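You operate a simulated robot arm through the tools that you are given. There is no shell and no other tool.

You are at the controls of a simulated robot arm. One attempt, no reset.

## Task
Wipe the pane in the padded case clean and close the case again.
Fine: take the smudge off with the purple block and put it back; lid shut, red catch across. What is to be rubbed or washed off counts as gone when no trace of it is left.

It is judged by the outcome, as a careful person would: the job done as asked, and still so three seconds after it is handed in. It fails if anything else is knocked over, pushed out of place, dropped, spilled or broken. A push-on lid holds only when it is set on centred and level and pressed home; a screw cap is set on level and turned clockwise until tight.

## Robot
A 6-joint arm with a two-finger parallel gripper, fixed in place. Base frame: the origin is at the foot of the arm, x ahead of it, y to its left, z up. Readings come in m, rad, newtons and seconds.
With the tool pointing down near the work surface it reaches from about 0.3 to 0.66 m from the base axis. Its first joint turns from -2.007 to 2.007 rad. Payload 3.43 kg.
The tool frame sits at the grasp point between the pads (the TCP): z along the fingers, y along the line on which they close. The tips reach 0.034 m beyond it. Largest opening 0.128 m; finger width 0.024, thickness 0.012; the body of the gripper, 0.048 by 0.13 m, starts 0.096 m behind the TCP.
Orientation is that of the tool frame in the base frame, as a unit quaternion [w, x, y, z]. With the fingers straight down and closing along the base's y, the tool's x points along the base's -x, its y along +y and its z along -z.

## Interface
- The arm moves only by the tool move_arm. Its arguments are lists of equal length, an entry for each row: "offset": the shift along the tool's x, y, z in m, a list of three; "delta_rot": the turn, a rotation vector about the tool's x, y, z in rad, a list of three; "hand": the opening in per cent of the stroke, from 0 (shut) to 100 (fully open). In form: {"offset": [[dx, dy, dz], ...], "delta_rot": [[ax, ay, az], ...], "hand": [hand, ...]}. A call has 1 to 20 rows; each row is the pose to reach, as a shift and turn from the pose commanded when the call began, along the tool's axes at that moment. Rows are played at 5 a second. More than 0.05 m and 0.15 rad between two rows, or a gripper value outside its range, and nothing of the call is played. Where a pose cannot be reached the arm comes as near as it can. A force on the tool above 40 N (or 10 N above the force at the start of the call, whichever is more), or a blocked arm, ends the call early, and 0.2 s more pass. The fingers move at their own pace (about 0.153 m/s each) and stop on an object; they squeeze with about 34 N. The grip force told is the motor's: it shows also when the fingers shut on nothing. Time passes only in rows, and 0.2 s behind the last, so rows that repeat a pose let the fingers close. The reply holds the time, the measured pose of the TCP, the force on the tool along the base axes, the opening and the grip force, in the units named above and with some noise, with the torque about the TCP (base axes, N m) and any sound that the robot's microphone picked up.
- Cameras (640 x 400 px; columns grow to the right, rows downward): "scene" is fixed at [0.399, 0.6492, 1.5871]; the picture's right is [-0.96, 0.29, 0.00], its down [0.27, 0.88, -0.38] and it looks along [-0.11, -0.36, -0.92] (base axes); focal length 342 px, centre (320, 200). "wrist" rides on the gripper at [0.076, -0.011, -0.16] in the tool frame; the picture's right is [0.15, 0.99, 0.00], its down [-0.88, 0.13, -0.46] and it looks along [-0.45, 0.07, 0.89] (tool axes); focal length 234 px, centre (320, 200). There is no depth. A picture from a camera that has moved, and an enlarged one, comes with that camera's place and axes in the base frame and with its lens.
- grab_frame(camera): a new picture of that camera. No time passes.
- slide_trunk(by): slides the trunk up (or, below 0, down) by that many m; the arm rides with it, the base frame stays. It gives what a move gives, with no picture.
- zoom(camera, box): a new picture of the part [left, top, right, bottom] of that camera's present view, enlarged. No time passes.
- sign_off(): hands the job in; it is judged then, once.

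Places have to be worked out from the pictures, the camera data and where the tool is seen. Open the gripper and draw the arm clear of the work before you hand the job in, unless the task says otherwise.

The tools are called by a JSON object that holds its "op" and its "data". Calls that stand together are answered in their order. move_arm: Moves the arm, as the interface text tells. Its arguments: {"type":"object","properties":{"offset":{"type":"array","items":{"type":"array","items":{"type":"number"}}},"delta_rot":{"type":"array","items":{"type":"array","items":{"type":"number"}}},"hand":{"type":"array","items":{"type":"number"}}},"required":["offset","delta_rot","hand"]} The other tools are called the same way: slide_trunk (by) slides the trunk up or down; grab_frame (camera) takes a picture; zoom (camera, box) takes an enlarged picture of a part of a camera's view; sign_off () hands the job in.

At the start:

```text
time_s: 0.0
ee_pos: [0.3084, 0.3372, 1.1576]
ee_rot: [0.0, 0.0, 1.0, 0.0]
force: [0.0, -0.4, -0.4]
ft_torque: [0.0, 0.0, 0.0]
width: 0.1281
grip_force: 0.1
trunk travel left (down, up): [-0.85, 0.14]
```

scene: 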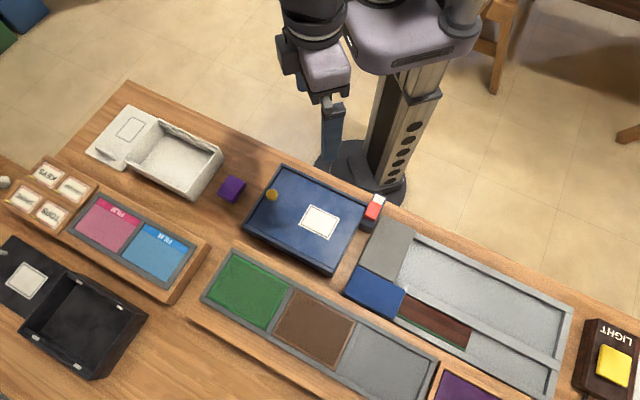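
wrist: 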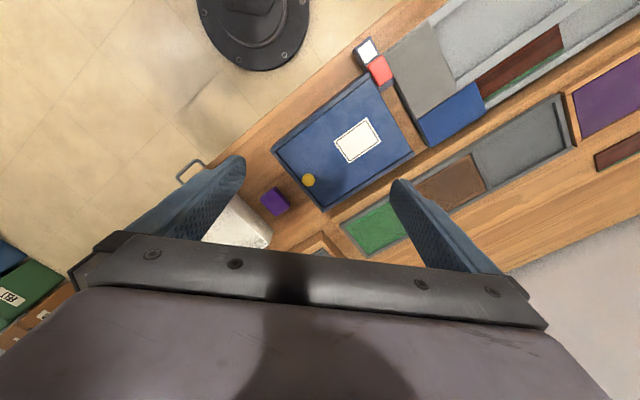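

I start by looking closer at the case, the purple block and the red catch before moving anything.

{"op": "zoom", "data": {"camera": "scene", "box": [200, 140, 420, 280]}}

{"op": "zoom", "data": {"camera": "wrist", "box": [230, 20, 450, 240]}}

{"op": "zoom", "data": {"camera": "scene", "box": [0, 80, 240, 400]}}

{"op": "zoom", "data": {"camera": "scene", "box": [320, 180, 640, 400]}}

```text
2.86 times, centred on (310, 210) of scene
camera zoom: at [0.399, 0.6492, 1.5871], right [-0.96, 0.29, 0.0], down [0.27, 0.88, -0.38], along [-0.11, -0.36, -0.92], focal length 978 px, centre (349, 171)
```

zoom: 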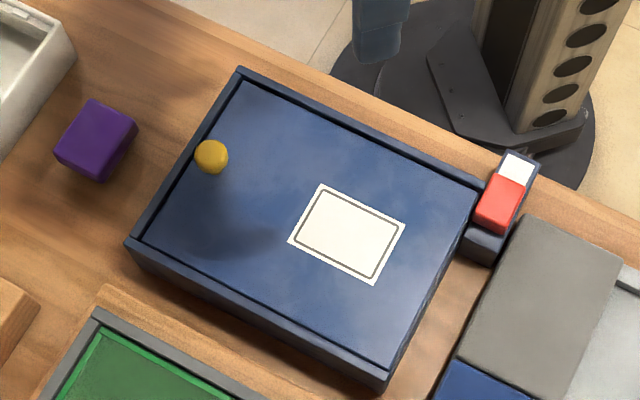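

```text
1.82 times, centred on (340, 130) of wrist
camera zoom: at [0.2336, 0.3273, 1.3169], right [-0.15, 0.99, 0.0], down [0.88, 0.13, 0.46], along [0.45, 0.07, -0.89], focal length 426 px, centre (284, 327)
```

zoom: 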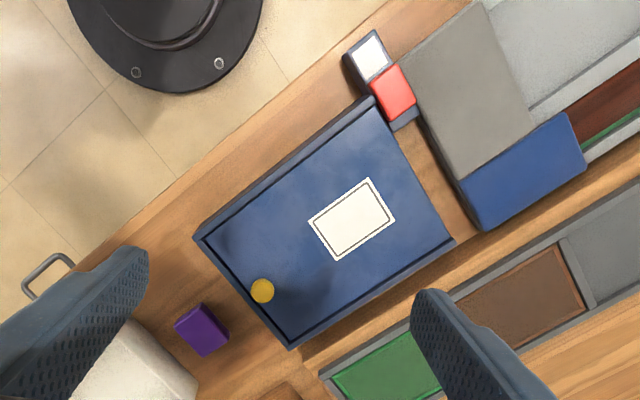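

```text
1.25 times, centred on (120, 240) of scene
camera zoom: at [0.399, 0.6492, 1.5871], right [-0.96, 0.29, 0.0], down [0.27, 0.88, -0.38], along [-0.11, -0.36, -0.92], focal length 428 px, centre (570, 150)
```

zoom: 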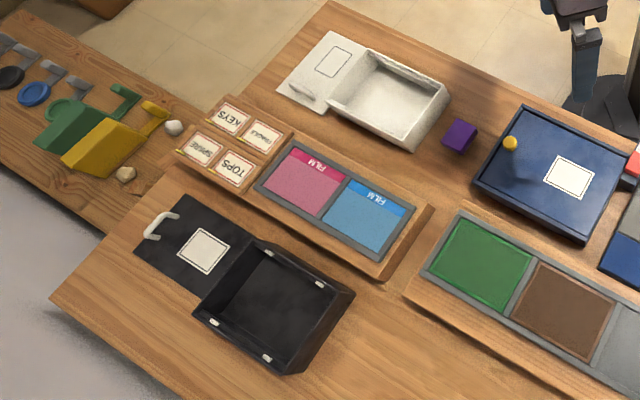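

```text
1.82 times, centred on (480, 290) of scene
camera zoom: at [0.399, 0.6492, 1.5871], right [-0.96, 0.29, 0.0], down [0.27, 0.88, -0.38], along [-0.11, -0.36, -0.92], focal length 622 px, centre (29, 36)
```

zoom: 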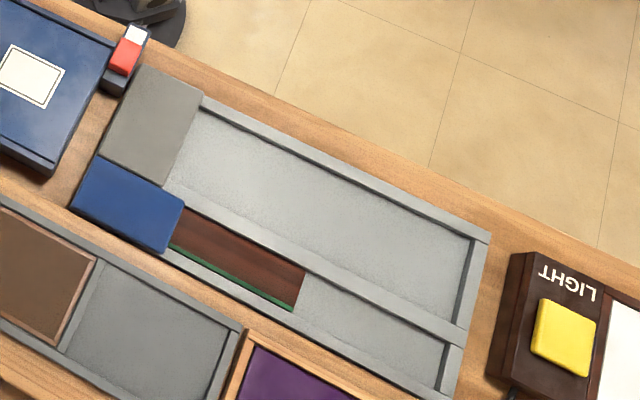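

The blue case (about 0.23 x 0.17 m, turned 45° in the base frame) is the closed one with a red catch; I estimate its top near z=0.86. I move the arm so the wrist camera looks at the case and catch more closely.

{"op": "move_arm", "data": {"offset": [[0.04, 0, 0.02], [0.08, 0.02, 0.04], [0.12, 0.04, 0.06], [0.14, 0.06, 0.08]], "delta_rot": [[0, 0, 0], [0, 0, 0], [0, 0, 0], [0, 0, 0]], "hand": [100, 100, 100, 100]}}

```text
time_s: 1.0
ee_pos: [0.1677, 0.3969, 1.0771]
ee_rot: [0.0, 0.0, 1.0, -0.001]
force: [-0.5, -0.7, -0.5]
ft_torque: [-0.01, -0.02, 0.01]
width: 0.1279
grip_force: 0.1
trunk travel left (down, up): [-0.85, 0.14]
```

Moved as commanded. Take pictures from here.

{"op": "grab_frame", "data": {"camera": "wrist"}}

{"op": "zoom", "data": {"camera": "wrist", "box": [200, 0, 520, 200]}}

```text
taken
camera wrist: at [0.0912, 0.3876, 1.2362], right [-0.15, 0.99, 0.0], down [0.88, 0.13, 0.46], along [0.45, 0.07, -0.89], focal length 234 px, centre (320, 200)
```

wrist: 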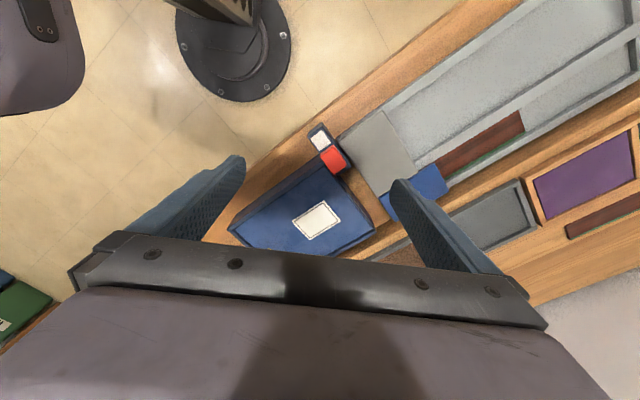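

```text
2.00 times, centred on (360, 100) of wrist
camera zoom: at [0.0912, 0.3876, 1.2362], right [-0.15, 0.99, 0.0], down [0.88, 0.13, 0.46], along [0.45, 0.07, -0.89], focal length 468 px, centre (240, 400)
```

zoom: 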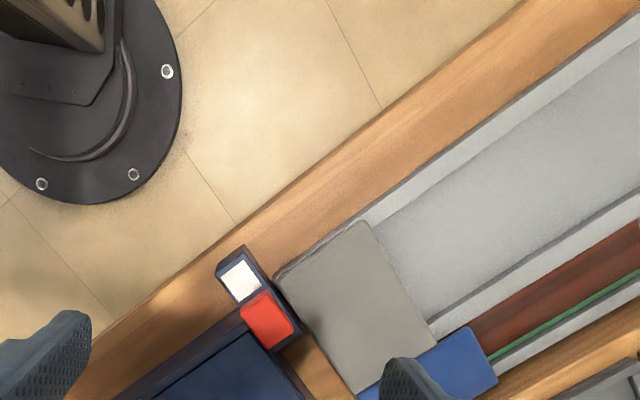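

The camera sees the catch only at the edge. I turn the tool 45° and step over to the catch end, to look along the case.

{"op": "move_arm", "data": {"offset": [[0.004, 0.013, 0.013], [0.008, 0.026, 0.026], [0.012, 0.039, 0.039], [0.016, 0.052, 0.052], [0.02, 0.065, 0.065], [0.02, 0.075, 0.077]], "delta_rot": [[0, 0, 0.131], [0, 0, 0.262], [0, 0, 0.393], [0, 0, 0.524], [0, 0, 0.655], [0, 0, 0.785]], "hand": [100, 100, 100, 100, 100, 100]}}

{"op": "grab_frame", "data": {"camera": "wrist"}}

{"op": "zoom", "data": {"camera": "wrist", "box": [200, 100, 440, 250]}}

```text
time_s: 2.4
ee_pos: [0.1486, 0.4721, 1.0002]
ee_rot: [0.0, 0.383, 0.924, 0.001]
force: [0.9, -0.3, -0.1]
ft_torque: [-0.01, 0.05, 0.0]
width: 0.1281
grip_force: 0.1
trunk travel left (down, up): [-0.85, 0.14]
```

```text
taken
camera wrist: at [0.0876, 0.5198, 1.1597], right [0.6, 0.8, 0.0], down [0.71, -0.53, 0.46], along [0.37, -0.27, -0.89], focal length 234 px, centre (320, 200)
```

wrist: 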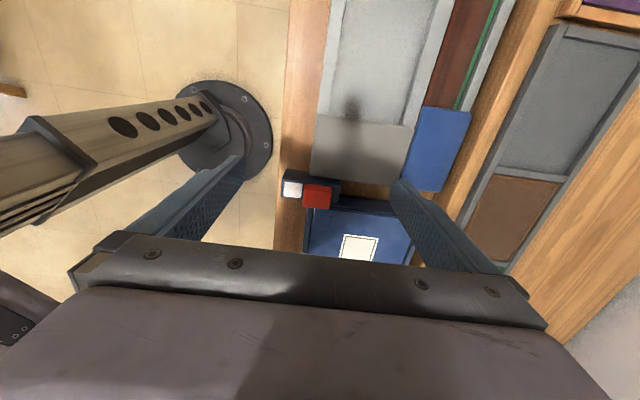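

```text
2.67 times, centred on (320, 175) of wrist
camera zoom: at [0.0876, 0.5198, 1.1597], right [0.6, 0.8, 0.0], down [0.71, -0.53, 0.46], along [0.37, -0.27, -0.89], focal length 624 px, centre (320, 267)
```

zoom: 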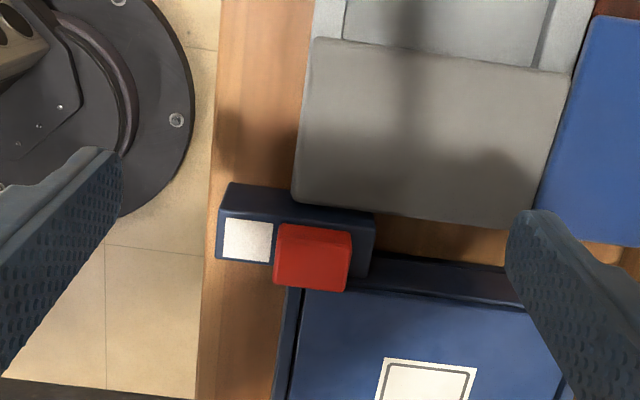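

The red catch rides on a housing along the case's end and overhangs the lid; it seems to slide toward the white mark. Next I look at the knob end from the robot's side.

{"op": "move_arm", "data": {"offset": [[-0.026, 0.002, 0], [-0.052, 0.004, 0], [-0.078, 0.006, 0], [-0.104, 0.008, 0], [-0.13, 0.01, 0], [-0.156, 0.012, 0], [-0.182, 0.014, 0], [-0.208, 0.016, 0], [-0.234, 0.018, 0], [-0.26, 0.019, 0], [-0.288, 0.019, 0]], "delta_rot": [[0, 0, -0.143], [0, 0, -0.286], [0, 0, -0.428], [0, 0, -0.571], [0, 0, -0.714], [0, 0, -0.857], [0, 0, -1.0], [0, 0, -1.143], [0, 0, -1.285], [0, 0, -1.428], [0, 0, -1.571]], "hand": [100, 100, 100, 100, 100, 100, 100, 100, 100, 100, 100]}}

{"op": "grab_frame", "data": {"camera": "wrist"}}

{"op": "zoom", "data": {"camera": "wrist", "box": [200, 100, 440, 250]}}

```text
time_s: 4.8
ee_pos: [0.365, 0.2828, 1.0004]
ee_rot: [0.0, -0.383, 0.924, -0.001]
force: [0.3, -0.5, -0.2]
ft_torque: [0.0, 0.04, -0.01]
width: 0.1279
grip_force: 0.1
trunk travel left (down, up): [-0.85, 0.14]
```

```text
taken
camera wrist: at [0.3206, 0.2213, 1.1597], right [-0.8, 0.59, 0.0], down [0.53, 0.72, 0.46], along [0.27, 0.37, -0.89], focal length 234 px, centre (320, 200)
```

wrist: 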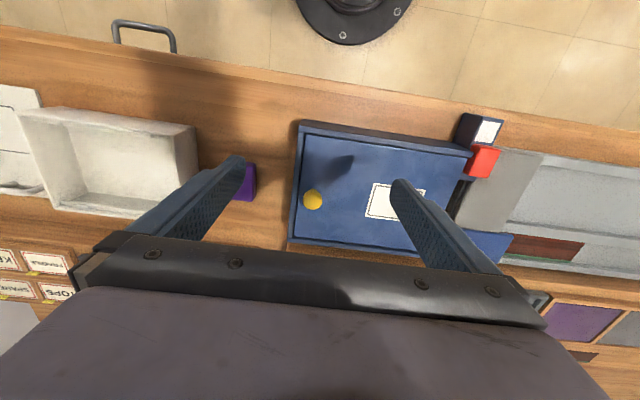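

```text
2.67 times, centred on (320, 175) of wrist
camera zoom: at [0.3206, 0.2213, 1.1597], right [-0.8, 0.59, 0.0], down [0.53, 0.72, 0.46], along [0.27, 0.37, -0.89], focal length 624 px, centre (320, 267)
```

zoom: 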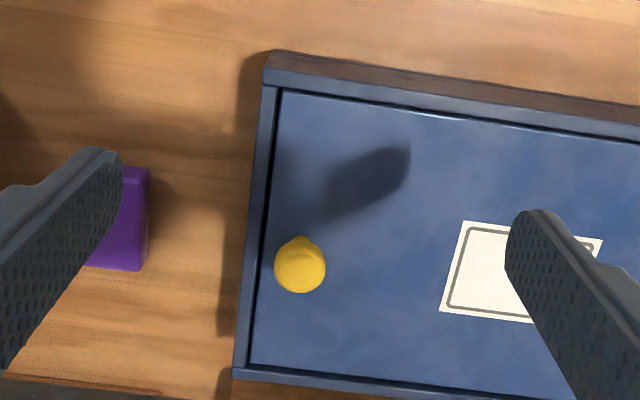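

The lid sits inset between rims on three sides. I zoom on the other end to see whether it is open there (sliding lid) and how the red catch sits.

{"op": "zoom", "data": {"camera": "wrist", "box": [380, 90, 560, 250]}}

{"op": "zoom", "data": {"camera": "scene", "box": [320, 170, 480, 280]}}

{"op": "zoom", "data": {"camera": "scene", "box": [70, 80, 260, 220]}}

```text
2.50 times, centred on (470, 170) of wrist
camera zoom: at [0.3206, 0.2213, 1.1597], right [-0.8, 0.59, 0.0], down [0.53, 0.72, 0.46], along [0.27, 0.37, -0.89], focal length 585 px, centre (-55, 275)
```

zoom: 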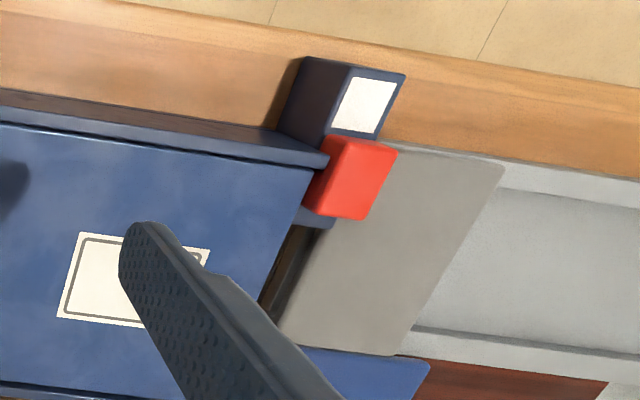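

```text
3.64 times, centred on (400, 225) of scene
camera zoom: at [0.399, 0.6492, 1.5871], right [-0.96, 0.29, 0.0], down [0.27, 0.88, -0.38], along [-0.11, -0.36, -0.92], focal length 1244 px, centre (29, 109)
```

zoom: 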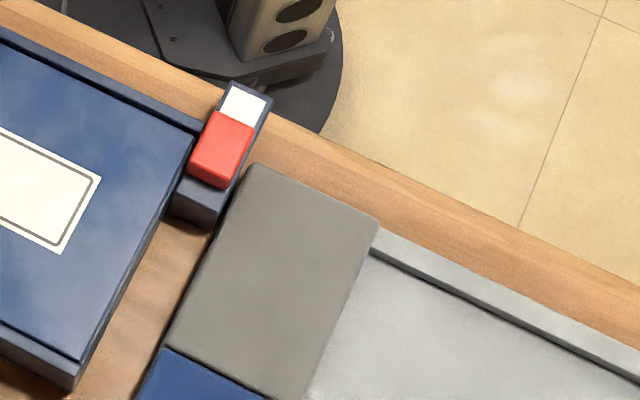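

```text
2.86 times, centred on (165, 150) of scene
camera zoom: at [0.399, 0.6492, 1.5871], right [-0.96, 0.29, 0.0], down [0.27, 0.88, -0.38], along [-0.11, -0.36, -0.92], focal length 978 px, centre (763, 343)
```

zoom: 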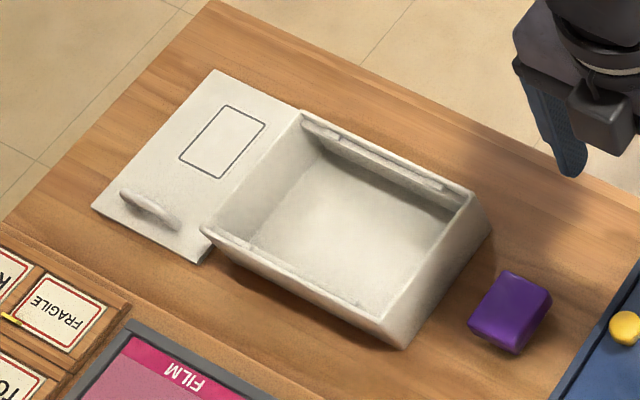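

The +u end of the case is open: the lid slides out that way, and the red catch stands across its end. I estimate the red block at about (0.205, 0.425), top ~0.87; I go above it with the fingers closing along its travel for a close look.

{"op": "move_arm", "data": {"offset": [[0.001, 0.02, 0], [0.002, 0.04, 0], [0.003, 0.06, 0], [0.004, 0.08, 0], [0.005, 0.1, 0], [0.006, 0.12, 0], [0.007, 0.14, 0.01], [0.008, 0.16, 0.02], [0.01, 0.18, 0.03], [0.012, 0.2, 0.035], [0.0127, 0.2135, 0.04]], "delta_rot": [[0, 0, 0.143], [0, 0, 0.286], [0, 0, 0.428], [0, 0, 0.571], [0, 0, 0.714], [0, 0, 0.857], [0, 0, 1.0], [0, 0, 1.143], [0, 0, 1.285], [0, 0, 1.428], [0, 0, 1.571]], "hand": [100, 100, 100, 100, 100, 100, 100, 100, 100, 100, 100]}}

{"op": "grab_frame", "data": {"camera": "wrist"}}

{"op": "zoom", "data": {"camera": "wrist", "box": [220, 90, 420, 240]}}

{"op": "grab_frame", "data": {"camera": "scene"}}

```text
time_s: 7.2
ee_pos: [0.2046, 0.4233, 0.9619]
ee_rot: [0.0, 0.384, 0.923, 0.001]
force: [-0.7, -0.1, 0.7]
ft_torque: [-0.05, 0.01, -0.03]
width: 0.1281
grip_force: 0.0
trunk travel left (down, up): [-0.85, 0.14]
```

```text
taken
camera wrist: at [0.1431, 0.4711, 1.1209], right [0.6, 0.8, 0.0], down [0.71, -0.53, 0.46], along [0.37, -0.27, -0.89], focal length 234 px, centre (320, 200)
```

wrist: 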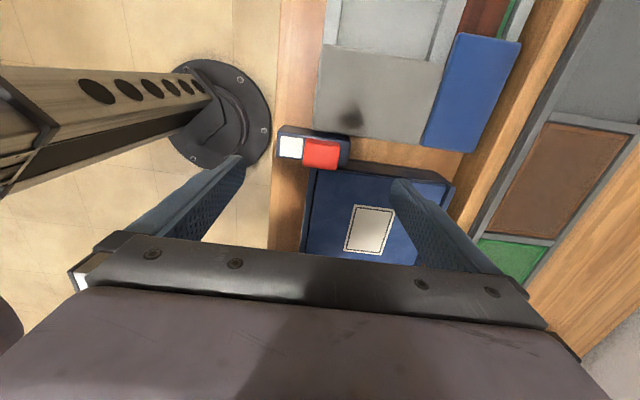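

```text
2.67 times, centred on (320, 165) of wrist
camera zoom: at [0.1431, 0.4711, 1.1209], right [0.6, 0.8, 0.0], down [0.71, -0.53, 0.46], along [0.37, -0.27, -0.89], focal length 624 px, centre (320, 293)
```

zoom: 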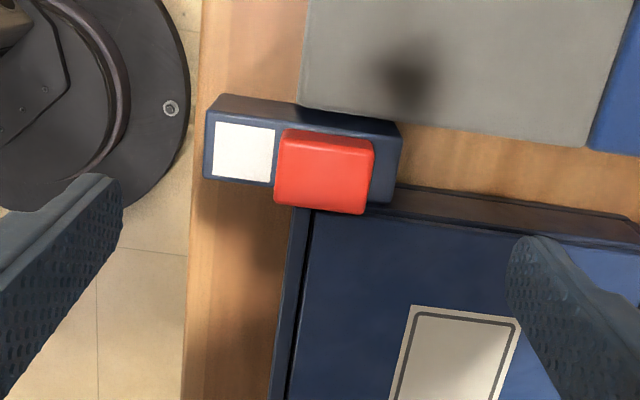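

```text
taken
```

scene: 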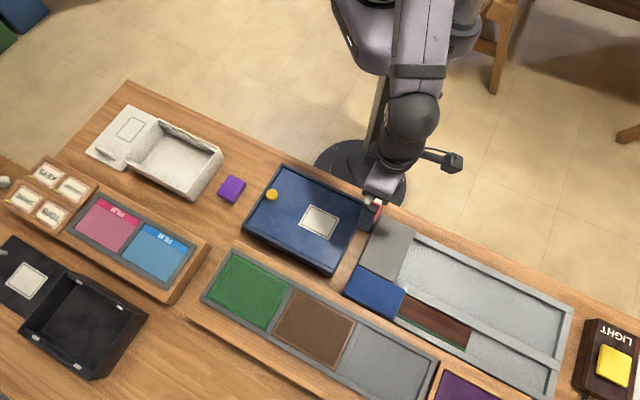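

Red block lies right beneath the TCP; triangulated red top ~0.872 and housing top ~0.852. I lower with a moderately open hand to straddle the red block, tips slightly above the housing.

{"op": "move_arm", "data": {"offset": [[0.0015, 0.0036, 0.015], [0.0015, 0.0036, 0.03], [0.0015, 0.0036, 0.042], [0.0015, 0.0036, 0.052], [0.0015, 0.0036, 0.06]], "delta_rot": [[0, 0, 0], [0, 0, 0], [0, 0, 0], [0, 0, 0], [0, 0, 0]], "hand": [60, 60, 60, 60, 60]}}

{"op": "grab_frame", "data": {"camera": "wrist"}}

{"op": "zoom", "data": {"camera": "wrist", "box": [220, 100, 440, 250]}}

{"op": "zoom", "data": {"camera": "scene", "box": [330, 170, 420, 240]}}

```text
time_s: 8.4
ee_pos: [0.207, 0.4274, 0.9017]
ee_rot: [0.001, 0.383, 0.924, 0.0]
force: [0.9, -0.2, 0.1]
ft_torque: [-0.01, 0.04, 0.0]
width: 0.077
grip_force: 0.0
trunk travel left (down, up): [-0.85, 0.14]
```

```text
taken
camera wrist: at [0.1454, 0.4751, 1.0603], right [0.6, 0.8, 0.0], down [0.71, -0.53, 0.46], along [0.37, -0.27, -0.89], focal length 234 px, centre (320, 200)
```

wrist: 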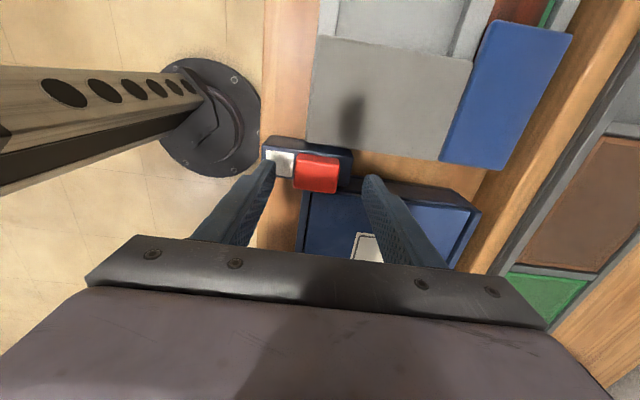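

```text
2.67 times, centred on (330, 175) of wrist
camera zoom: at [0.1454, 0.4751, 1.0603], right [0.6, 0.8, 0.0], down [0.71, -0.53, 0.46], along [0.37, -0.27, -0.89], focal length 624 px, centre (293, 267)
```

zoom: 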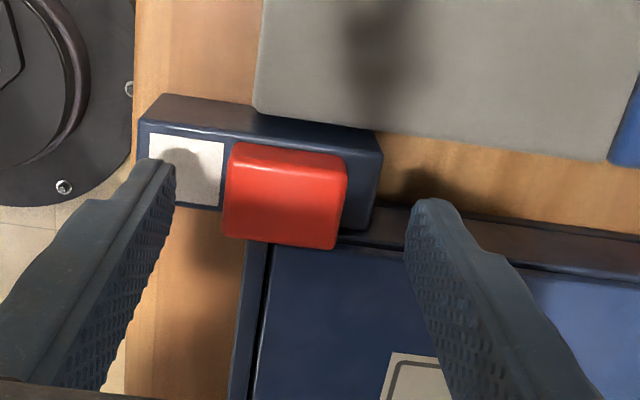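

```text
5.71 times, centred on (375, 205) of scene
camera zoom: at [0.399, 0.6492, 1.5871], right [-0.96, 0.29, 0.0], down [0.27, 0.88, -0.38], along [-0.11, -0.36, -0.92], focal length 1955 px, centre (6, 171)
```

zoom: 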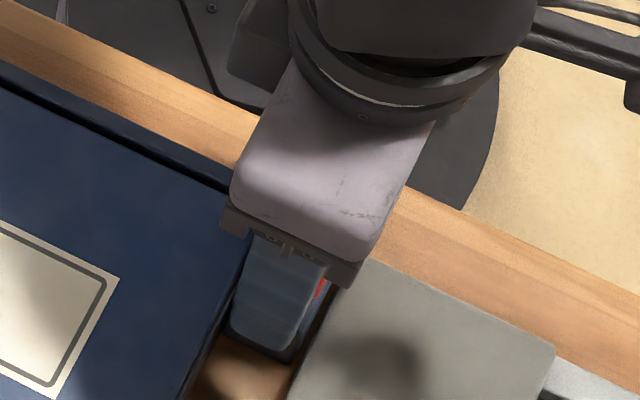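

The fingers straddle the red block evenly. I lower another 7 mm and close on it.

{"op": "move_arm", "data": {"offset": [[0, 0, 0.004], [0, 0, 0.007], [0, 0, 0.007], [0, 0, 0.007], [0, 0, 0.007]], "delta_rot": [[0, 0, 0], [0, 0, 0], [0, 0, 0], [0, 0, 0], [0, 0, 0]], "hand": [60, 60, 30, 10, 10]}}

{"op": "zoom", "data": {"camera": "wrist", "box": [220, 100, 440, 250]}}

```text
time_s: 9.6
ee_pos: [0.2075, 0.4252, 0.8925]
ee_rot: [0.001, 0.382, 0.924, -0.002]
force: [-10.7, -7.3, -3.1]
ft_torque: [-0.22, 0.49, -0.04]
width: 0.0391
grip_force: 45.0
trunk travel left (down, up): [-0.85, 0.14]
```

```text
2.67 times, centred on (330, 175) of wrist
camera zoom: at [0.1448, 0.4734, 1.0522], right [0.6, 0.8, 0.0], down [0.72, -0.53, 0.46], along [0.36, -0.28, -0.89], focal length 624 px, centre (293, 267)
```

zoom: 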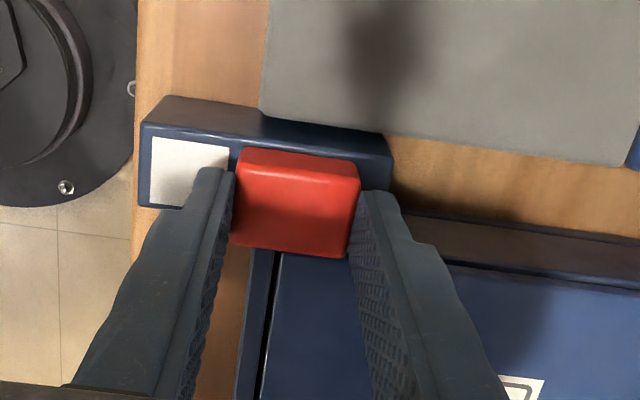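

The red block is held (0.039 m wide). I slide it along -v toward the white mark.

{"op": "move_arm", "data": {"offset": [[0, -0.008, 0], [0, -0.016, 0], [0, -0.024, 0], [0, -0.031, 0], [0, -0.036, 0]], "delta_rot": [[0, 0, 0], [0, 0, 0], [0, 0, 0], [0, 0, 0], [0, 0, 0]], "hand": [10, 10, 10, 10, 10]}}

{"op": "zoom", "data": {"camera": "wrist", "box": [220, 100, 440, 250]}}

```text
time_s: 10.8
ee_pos: [0.1842, 0.4037, 0.8932]
ee_rot: [0.0, 0.383, 0.924, 0.001]
force: [6.9, -0.6, -11.3]
ft_torque: [-0.37, -0.28, -0.11]
width: 0.0391
grip_force: 45.2
trunk travel left (down, up): [-0.85, 0.14]
```

```text
2.67 times, centred on (330, 175) of wrist
camera zoom: at [0.1225, 0.4505, 1.0526], right [0.6, 0.8, 0.0], down [0.72, -0.53, 0.46], along [0.37, -0.27, -0.89], focal length 624 px, centre (293, 267)
```

zoom: 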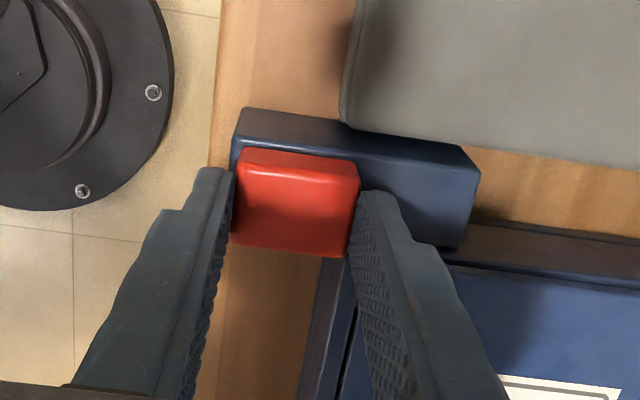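

The red block now covers the white mark at the end of its housing. I release it and lift straight up to check that it stays.

{"op": "move_arm", "data": {"offset": [[0, 0, 0], [0, 0, 0], [0, 0, -0.02], [0, 0, -0.05], [0, 0, -0.08]], "delta_rot": [[0, 0, 0], [0, 0, 0], [0, 0, 0], [0, 0, 0], [0, 0, 0]], "hand": [35, 50, 60, 60, 60]}}

{"op": "zoom", "data": {"camera": "wrist", "box": [220, 90, 440, 240]}}

{"op": "zoom", "data": {"camera": "scene", "box": [200, 140, 420, 280]}}

```text
time_s: 12.0
ee_pos: [0.1824, 0.4028, 0.9758]
ee_rot: [-0.001, 0.383, 0.924, 0.0]
force: [-0.5, 0.9, -0.5]
ft_torque: [-0.02, 0.0, 0.01]
width: 0.0768
grip_force: 0.0
trunk travel left (down, up): [-0.85, 0.14]
```

```text
2.67 times, centred on (330, 165) of wrist
camera zoom: at [0.1212, 0.451, 1.134], right [0.6, 0.8, 0.0], down [0.71, -0.53, 0.46], along [0.37, -0.27, -0.89], focal length 624 px, centre (293, 293)
```

zoom: 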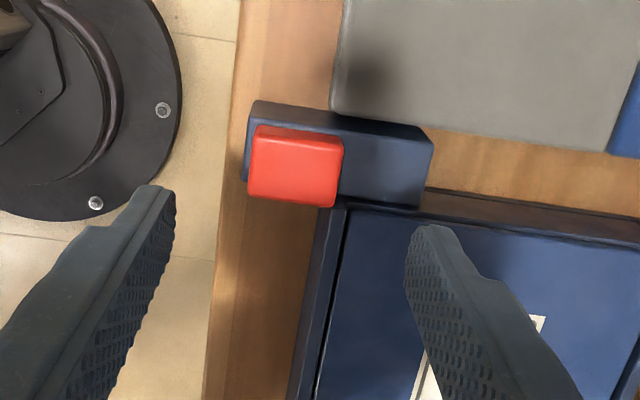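

```text
2.86 times, centred on (310, 210) of scene
camera zoom: at [0.399, 0.6492, 1.5871], right [-0.96, 0.29, 0.0], down [0.27, 0.88, -0.38], along [-0.11, -0.36, -0.92], focal length 978 px, centre (349, 171)
```

zoom: 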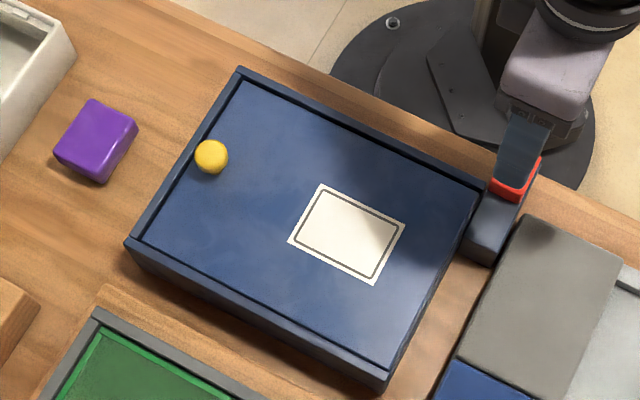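

The catch stays open. Before moving the lid I tilt the camera for a flat view along the case from its open end, to see how the lid sits relative to the housing and the grey block.

{"op": "move_arm", "data": {"offset": [[0.019, 0.0275, 0], [0.038, 0.055, 0.01], [0.057, 0.0825, 0.03], [0.0757, 0.1096, 0.05], [0.0757, 0.1096, 0.05]], "delta_rot": [[0, -0.1, 0], [0, -0.2, 0], [0, -0.3, 0], [0, -0.4, 0], [0, -0.5, 0]], "hand": [60, 80, 100, 100, 100]}}

{"op": "grab_frame", "data": {"camera": "wrist"}}

{"op": "zoom", "data": {"camera": "wrist", "box": [160, 90, 440, 265]}}

```text
time_s: 13.2
ee_pos: [0.2028, 0.5143, 0.9237]
ee_rot: [0.23, 0.371, 0.895, -0.096]
force: [-1.2, -0.5, 0.0]
ft_torque: [0.03, 0.0, -0.02]
width: 0.1281
grip_force: 0.0
out of reach, approached as far as the arm can: row 4, 5
trunk travel left (down, up): [-0.85, 0.14]
```

```text
taken
camera wrist: at [0.0931, 0.6092, 1.0263], right [0.61, 0.79, -0.07], down [0.48, -0.3, 0.82], along [0.63, -0.54, -0.56], focal length 234 px, centre (320, 200)
```

wrist: 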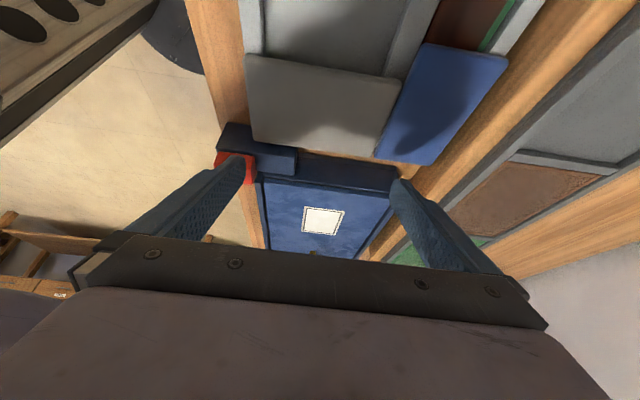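

```text
2.29 times, centred on (300, 178) of wrist
camera zoom: at [0.0931, 0.6092, 1.0263], right [0.61, 0.79, -0.07], down [0.48, -0.3, 0.82], along [0.63, -0.54, -0.56], focal length 535 px, centre (366, 251)
```

zoom: 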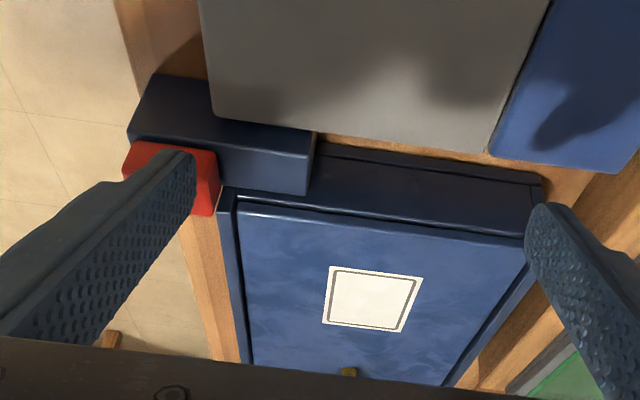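

The housing is flush with the end wall and the lid lies over it, so the red block alone blocked the sliding lid. I untilt and rise, then go to the knob.

{"op": "move_arm", "data": {"offset": [[-0.012, 0, -0.022], [-0.024, 0, -0.044], [-0.036, 0, -0.066], [-0.036, 0, -0.066]], "delta_rot": [[0, 0.13, 0], [0, 0.26, 0], [0, 0.39, 0], [0, 0.5, 0]], "hand": [100, 100, 100, 100]}}

```text
time_s: 14.2
ee_pos: [0.2026, 0.5162, 0.998]
ee_rot: [0.0, 0.383, 0.924, 0.001]
force: [-0.9, 0.3, 0.7]
ft_torque: [-0.01, 0.03, -0.02]
width: 0.1281
grip_force: 0.1
trunk travel left (down, up): [-0.85, 0.14]
```

Level again at (0.203, 0.516, 0.998). Now over the knob at about (0.4135, 0.331), turned so the fingers close along the sliding direction.

{"op": "move_arm", "data": {"offset": [[-0.0255, 0.0017, 0], [-0.051, 0.0033, 0], [-0.0765, 0.005, 0], [-0.102, 0.0067, 0], [-0.127, 0.0084, 0], [-0.153, 0.01, 0], [-0.178, 0.0117, 0], [-0.204, 0.0134, 0], [-0.229, 0.015, 0.01], [-0.255, 0.0167, 0.025], [-0.28, 0.0184, 0.04]], "delta_rot": [[0, 0, -0.143], [0, 0, -0.286], [0, 0, -0.428], [0, 0, -0.571], [0, 0, -0.714], [0, 0, -0.857], [0, 0, -1.0], [0, 0, -1.143], [0, 0, -1.285], [0, 0, -1.428], [0, 0, -1.571]], "hand": [60, 60, 60, 60, 60, 60, 60, 60, 60, 60, 60]}}

{"op": "grab_frame", "data": {"camera": "wrist"}}

{"op": "zoom", "data": {"camera": "wrist", "box": [220, 90, 440, 240]}}

```text
time_s: 16.6
ee_pos: [0.4142, 0.3294, 0.9592]
ee_rot: [-0.001, -0.384, 0.923, 0.0]
force: [-0.8, 0.1, -0.1]
ft_torque: [0.0, 0.01, -0.02]
width: 0.0766
grip_force: 0.0
trunk travel left (down, up): [-0.85, 0.14]
```

```text
taken
camera wrist: at [0.3685, 0.2693, 1.1184], right [-0.8, 0.59, 0.0], down [0.53, 0.72, 0.46], along [0.27, 0.37, -0.89], focal length 234 px, centre (320, 200)
```

wrist: 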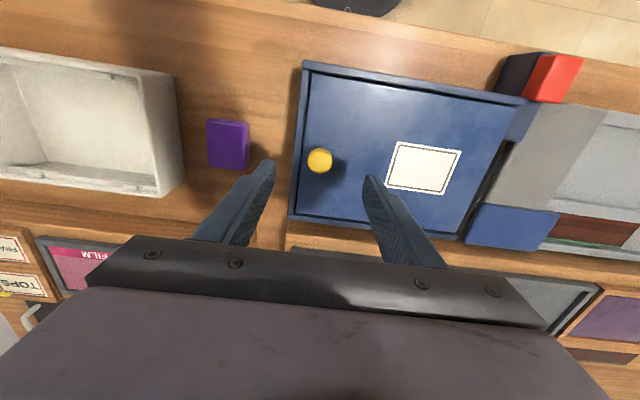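

```text
2.67 times, centred on (330, 165) of wrist
camera zoom: at [0.3685, 0.2693, 1.1184], right [-0.8, 0.59, 0.0], down [0.53, 0.72, 0.46], along [0.27, 0.37, -0.89], focal length 624 px, centre (293, 293)
```

zoom: 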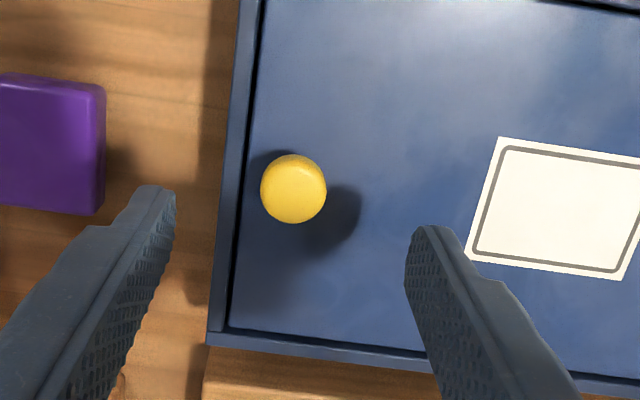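

Knob is within 2 mm of the TCP line. I lower so the pads overlap the top ~13 mm of the knob, then close.

{"op": "move_arm", "data": {"offset": [[-0.0007, 0.002, 0.02], [-0.0007, 0.002, 0.04], [-0.0007, 0.002, 0.05], [-0.0007, 0.002, 0.058], [-0.0007, 0.002, 0.058], [-0.0007, 0.002, 0.058], [-0.0007, 0.002, 0.058]], "delta_rot": [[0, 0, 0], [0, 0, 0], [0, 0, 0], [0, 0, 0], [0, 0, 0], [0, 0, 0], [0, 0, 0]], "hand": [50, 50, 50, 50, 20, 8, 8]}}

{"op": "zoom", "data": {"camera": "wrist", "box": [220, 90, 440, 240]}}

```text
time_s: 18.2
ee_pos: [0.4122, 0.3315, 0.9001]
ee_rot: [0.0, -0.383, 0.924, 0.0]
force: [0.6, -0.8, -2.2]
ft_torque: [0.19, -0.21, 0.02]
width: 0.0249
grip_force: 44.8
trunk travel left (down, up): [-0.85, 0.14]
```

```text
2.67 times, centred on (330, 165) of wrist
camera zoom: at [0.367, 0.2714, 1.0598], right [-0.8, 0.6, 0.0], down [0.53, 0.72, 0.46], along [0.27, 0.37, -0.89], focal length 624 px, centre (293, 293)
```

zoom: 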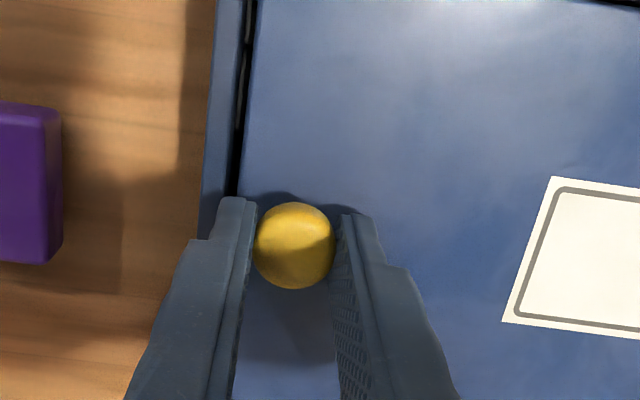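

The knob is gripped (0.025 m). I test the sliding hypothesis with a gentle 1 cm pull toward the open end.

{"op": "move_arm", "data": {"offset": [[0, 0.003, 0], [0, 0.006, 0], [0, 0.01, 0]], "delta_rot": [[0, 0, 0], [0, 0, 0], [0, 0, 0]], "hand": [8, 8, 8]}}

{"op": "zoom", "data": {"camera": "wrist", "box": [220, 90, 440, 240]}}

{"op": "zoom", "data": {"camera": "scene", "box": [220, 140, 420, 280]}}

```text
time_s: 19.0
ee_pos: [0.4051, 0.3392, 0.9007]
ee_rot: [-0.001, -0.383, 0.924, -0.001]
force: [1.0, -0.9, -6.7]
ft_torque: [0.12, -0.2, 0.01]
width: 0.0251
grip_force: 44.7
trunk travel left (down, up): [-0.85, 0.14]
```

```text
2.67 times, centred on (330, 165) of wrist
camera zoom: at [0.36, 0.2787, 1.0599], right [-0.8, 0.6, 0.0], down [0.53, 0.72, 0.45], along [0.27, 0.37, -0.89], focal length 624 px, centre (293, 293)
```

zoom: 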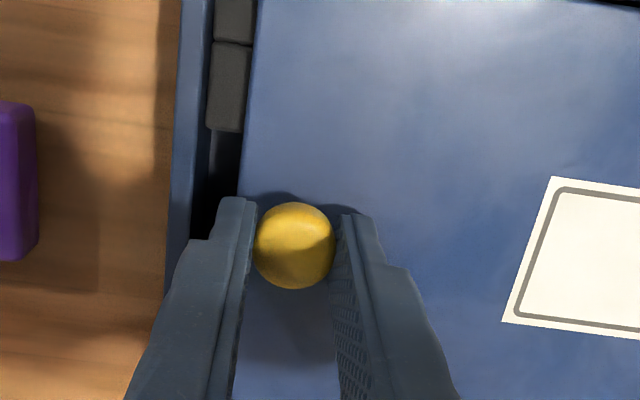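

```text
2.86 times, centred on (320, 210) of scene
camera zoom: at [0.399, 0.6492, 1.5871], right [-0.96, 0.29, 0.0], down [0.27, 0.88, -0.38], along [-0.11, -0.36, -0.92], focal length 978 px, centre (320, 171)
```

zoom: 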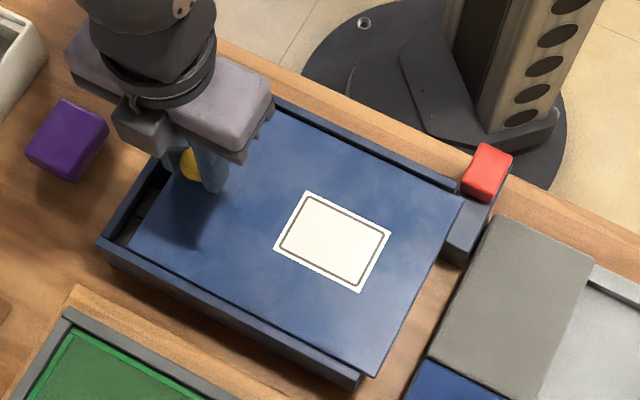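

The lid slides freely and foam padding shows in the gap. I continue sliding in stages, watching the forces.

{"op": "move_arm", "data": {"offset": [[0, 0.01, 0], [0, 0.02, 0], [0, 0.03, 0], [0, 0.04, 0], [0, 0.05, 0], [0, 0.06, 0], [0, 0.07, 0]], "delta_rot": [[0, 0, 0], [0, 0, 0], [0, 0, 0], [0, 0, 0], [0, 0, 0], [0, 0, 0], [0, 0, 0]], "hand": [8, 8, 8, 8, 8, 8, 8]}}

{"op": "grab_frame", "data": {"camera": "wrist"}}

{"op": "zoom", "data": {"camera": "scene", "box": [220, 140, 420, 280]}}

```text
time_s: 20.6
ee_pos: [0.356, 0.3893, 0.9001]
ee_rot: [-0.001, -0.382, 0.924, -0.001]
force: [-1.2, -2.6, -11.5]
ft_torque: [0.27, -0.39, -0.02]
width: 0.0248
grip_force: 45.1
trunk travel left (down, up): [-0.85, 0.14]
```

```text
taken
camera wrist: at [0.31, 0.329, 1.06], right [-0.8, 0.6, 0.0], down [0.53, 0.72, 0.45], along [0.27, 0.36, -0.89], focal length 234 px, centre (320, 200)
```

wrist: 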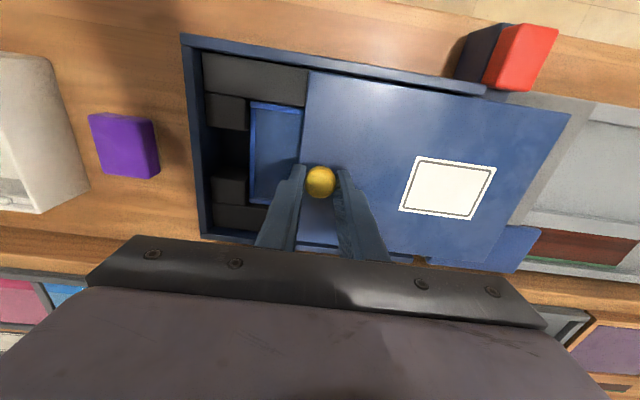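

```text
2.86 times, centred on (320, 210) of scene
camera zoom: at [0.399, 0.6492, 1.5871], right [-0.96, 0.29, 0.0], down [0.27, 0.88, -0.38], along [-0.11, -0.36, -0.92], focal length 978 px, centre (320, 171)
```

zoom: 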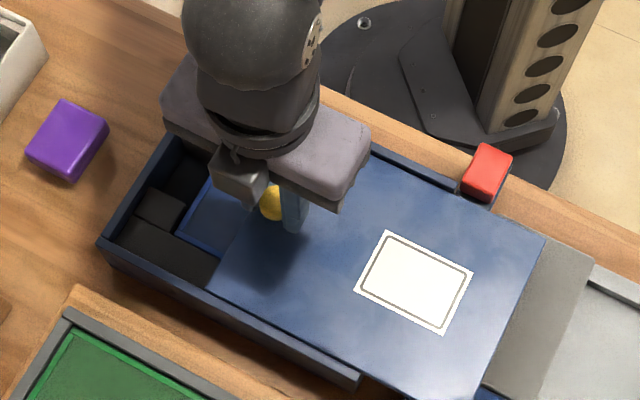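

The lid is 8 cm out, a pane (blue-framed) appears in the foam; force on the tool is pulling down 11 N, so I ease the hand down 1.5 mm while sliding on a bit.

{"op": "move_arm", "data": {"offset": [[0, 0.005, 0.001], [0, 0.01, 0.0015], [0, 0.02, 0.0015], [0, 0.03, 0.0015], [0, 0.04, 0.0015], [0, 0.05, 0.0015]], "delta_rot": [[0, 0, 0], [0, 0, 0], [0, 0, 0], [0, 0, 0], [0, 0, 0], [0, 0, 0]], "hand": [8, 8, 8, 8, 8, 8]}}

{"op": "grab_frame", "data": {"camera": "wrist"}}

{"op": "zoom", "data": {"camera": "scene", "box": [220, 140, 420, 280]}}

```text
time_s: 22.0
ee_pos: [0.3198, 0.425, 0.9002]
ee_rot: [0.0, -0.382, 0.924, 0.001]
force: [-1.7, -1.3, 0.5]
ft_torque: [0.16, -0.27, -0.02]
width: 0.0249
grip_force: 45.8
trunk travel left (down, up): [-0.85, 0.14]
```

```text
taken
camera wrist: at [0.274, 0.364, 1.0597], right [-0.8, 0.6, 0.0], down [0.53, 0.71, 0.46], along [0.27, 0.37, -0.89], focal length 234 px, centre (320, 200)
```

wrist: 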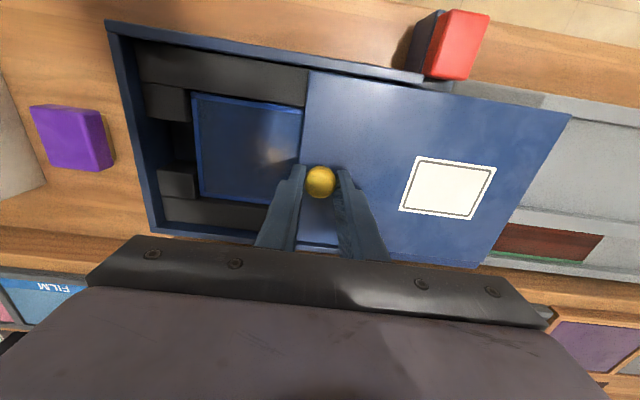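

```text
2.86 times, centred on (320, 210) of scene
camera zoom: at [0.399, 0.6492, 1.5871], right [-0.96, 0.29, 0.0], down [0.27, 0.88, -0.38], along [-0.11, -0.36, -0.92], focal length 978 px, centre (320, 171)
```

zoom: 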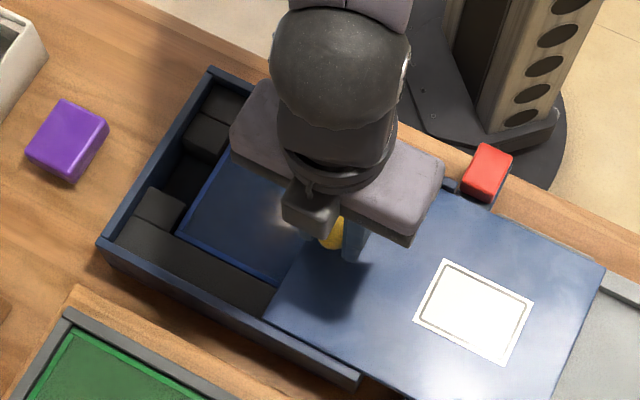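

Force dropped to nothing. I zoom at the exposed pane to locate the smudge.

{"op": "zoom", "data": {"camera": "wrist", "box": [120, 40, 340, 240]}}

```text
2.00 times, centred on (230, 140) of wrist
camera zoom: at [0.274, 0.364, 1.0597], right [-0.8, 0.6, 0.0], down [0.53, 0.71, 0.46], along [0.27, 0.37, -0.89], focal length 468 px, centre (500, 320)
```

zoom: 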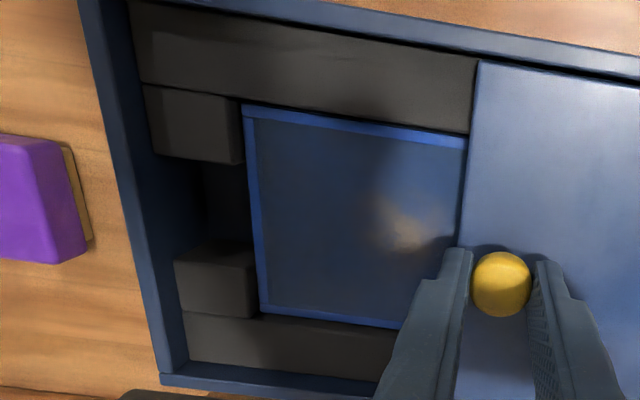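

The smudge is a pale patch around u≈0.11 on the pane, partly near the lid's edge. I slide the lid further out, in small rows.

{"op": "move_arm", "data": {"offset": [[0, 0.008, 0], [0, 0.016, 0], [0, 0.024, 0], [0, 0.032, 0], [0, 0.04, 0]], "delta_rot": [[0, 0, 0], [0, 0, 0], [0, 0, 0], [0, 0, 0], [0, 0, 0]], "hand": [8, 8, 8, 8, 8]}}

{"op": "grab_frame", "data": {"camera": "wrist"}}

{"op": "zoom", "data": {"camera": "scene", "box": [220, 140, 460, 310]}}

```text
time_s: 23.2
ee_pos: [0.292, 0.4524, 0.9013]
ee_rot: [0.001, -0.382, 0.924, 0.0]
force: [-2.2, -3.3, 7.2]
ft_torque: [-0.12, -0.05, 0.02]
width: 0.0254
grip_force: 44.8
trunk travel left (down, up): [-0.85, 0.14]
```

```text
taken
camera wrist: at [0.2458, 0.3924, 1.0597], right [-0.8, 0.6, 0.0], down [0.53, 0.71, 0.46], along [0.27, 0.37, -0.89], focal length 234 px, centre (320, 200)
```

wrist: 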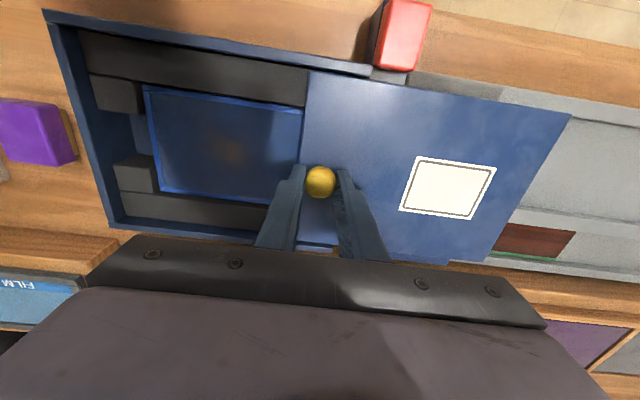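

```text
2.35 times, centred on (340, 225) of scene
camera zoom: at [0.399, 0.6492, 1.5871], right [-0.96, 0.29, 0.0], down [0.27, 0.88, -0.38], along [-0.11, -0.36, -0.92], focal length 805 px, centre (273, 141)
```

zoom: 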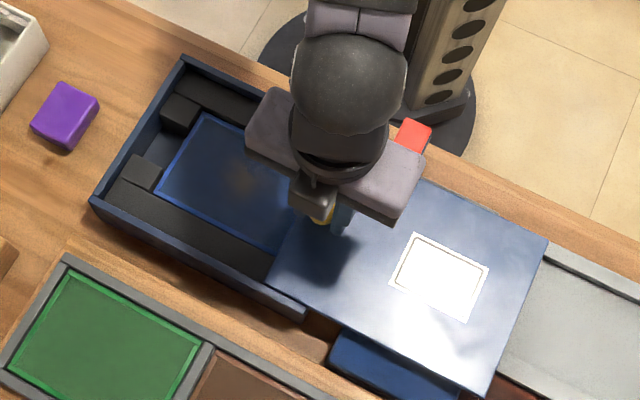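

The lid now pushes up on the hand with 7 N: it is beginning to cantilever over the grey block, which lies just under it. I check the exposed pane before deciding how far to go.

{"op": "zoom", "data": {"camera": "wrist", "box": [60, 40, 320, 240]}}

{"op": "zoom", "data": {"camera": "scene", "box": [300, 200, 460, 310]}}

```text
2.00 times, centred on (190, 140) of wrist
camera zoom: at [0.2458, 0.3924, 1.0597], right [-0.8, 0.6, 0.0], down [0.53, 0.71, 0.46], along [0.27, 0.37, -0.89], focal length 468 px, centre (580, 320)
```

zoom: 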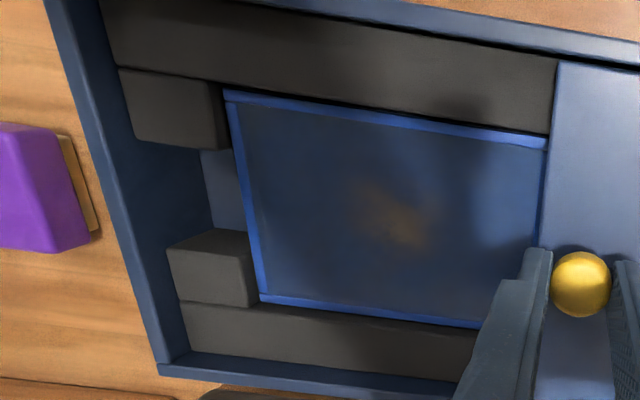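

```text
3.64 times, centred on (380, 255) of scene
camera zoom: at [0.399, 0.6492, 1.5871], right [-0.96, 0.29, 0.0], down [0.27, 0.88, -0.38], along [-0.11, -0.36, -0.92], focal length 1244 px, centre (102, 0)
```

zoom: 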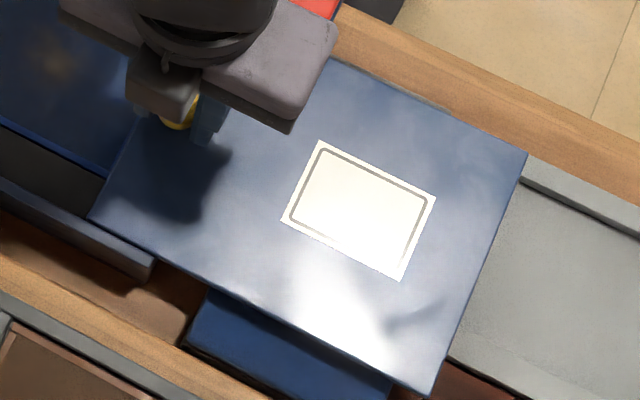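

The whole pane is exposed and the smudge sits around (0.357, 0.388). I slide 1.5 cm more for room, then let the lid's end rise a little, tilting with it, so it settles on the grey block before I let go.

{"op": "move_arm", "data": {"offset": [[0, 0.008, 0], [0, 0.015, 0], [0, 0.015, -0.001], [0, 0.015, -0.002]], "delta_rot": [[0, 0, 0], [0, 0, 0], [0.02, 0, 0], [0.04, 0, 0]], "hand": [8, 8, 8, 8]}}

{"op": "zoom", "data": {"camera": "scene", "box": [300, 200, 460, 310]}}

```text
time_s: 24.2
ee_pos: [0.2804, 0.4644, 0.901]
ee_rot: [0.007, -0.382, 0.924, -0.018]
force: [-1.1, 2.2, -4.9]
ft_torque: [0.62, -0.31, -0.04]
width: 0.025
grip_force: 45.0
trunk travel left (down, up): [-0.85, 0.14]
```

```text
3.64 times, centred on (380, 255) of scene
camera zoom: at [0.399, 0.6492, 1.5871], right [-0.96, 0.29, 0.0], down [0.27, 0.88, -0.38], along [-0.11, -0.36, -0.92], focal length 1244 px, centre (102, 0)
```

zoom: 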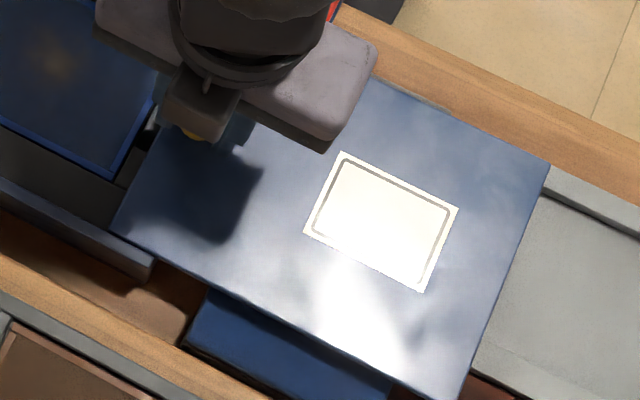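

The force flipped to -5 N with torque, so the lid is already supported and not free to tip further. I take the tilt back and release gently, then look.

{"op": "move_arm", "data": {"offset": [[0, 0, 0.001], [0, 0, 0.001], [0, 0, 0.001], [0, 0, 0.001]], "delta_rot": [[-0.02, 0, 0], [-0.03, 0, 0], [-0.03, 0, 0], [-0.03, 0, 0]], "hand": [8, 8, 8, 8]}}

```text
time_s: 25.2
ee_pos: [0.2822, 0.4631, 0.9006]
ee_rot: [0.002, -0.383, 0.924, -0.005]
force: [-0.5, -1.3, 0.8]
ft_torque: [-0.18, 0.21, -0.03]
width: 0.025
grip_force: 44.8
trunk travel left (down, up): [-0.85, 0.14]
```

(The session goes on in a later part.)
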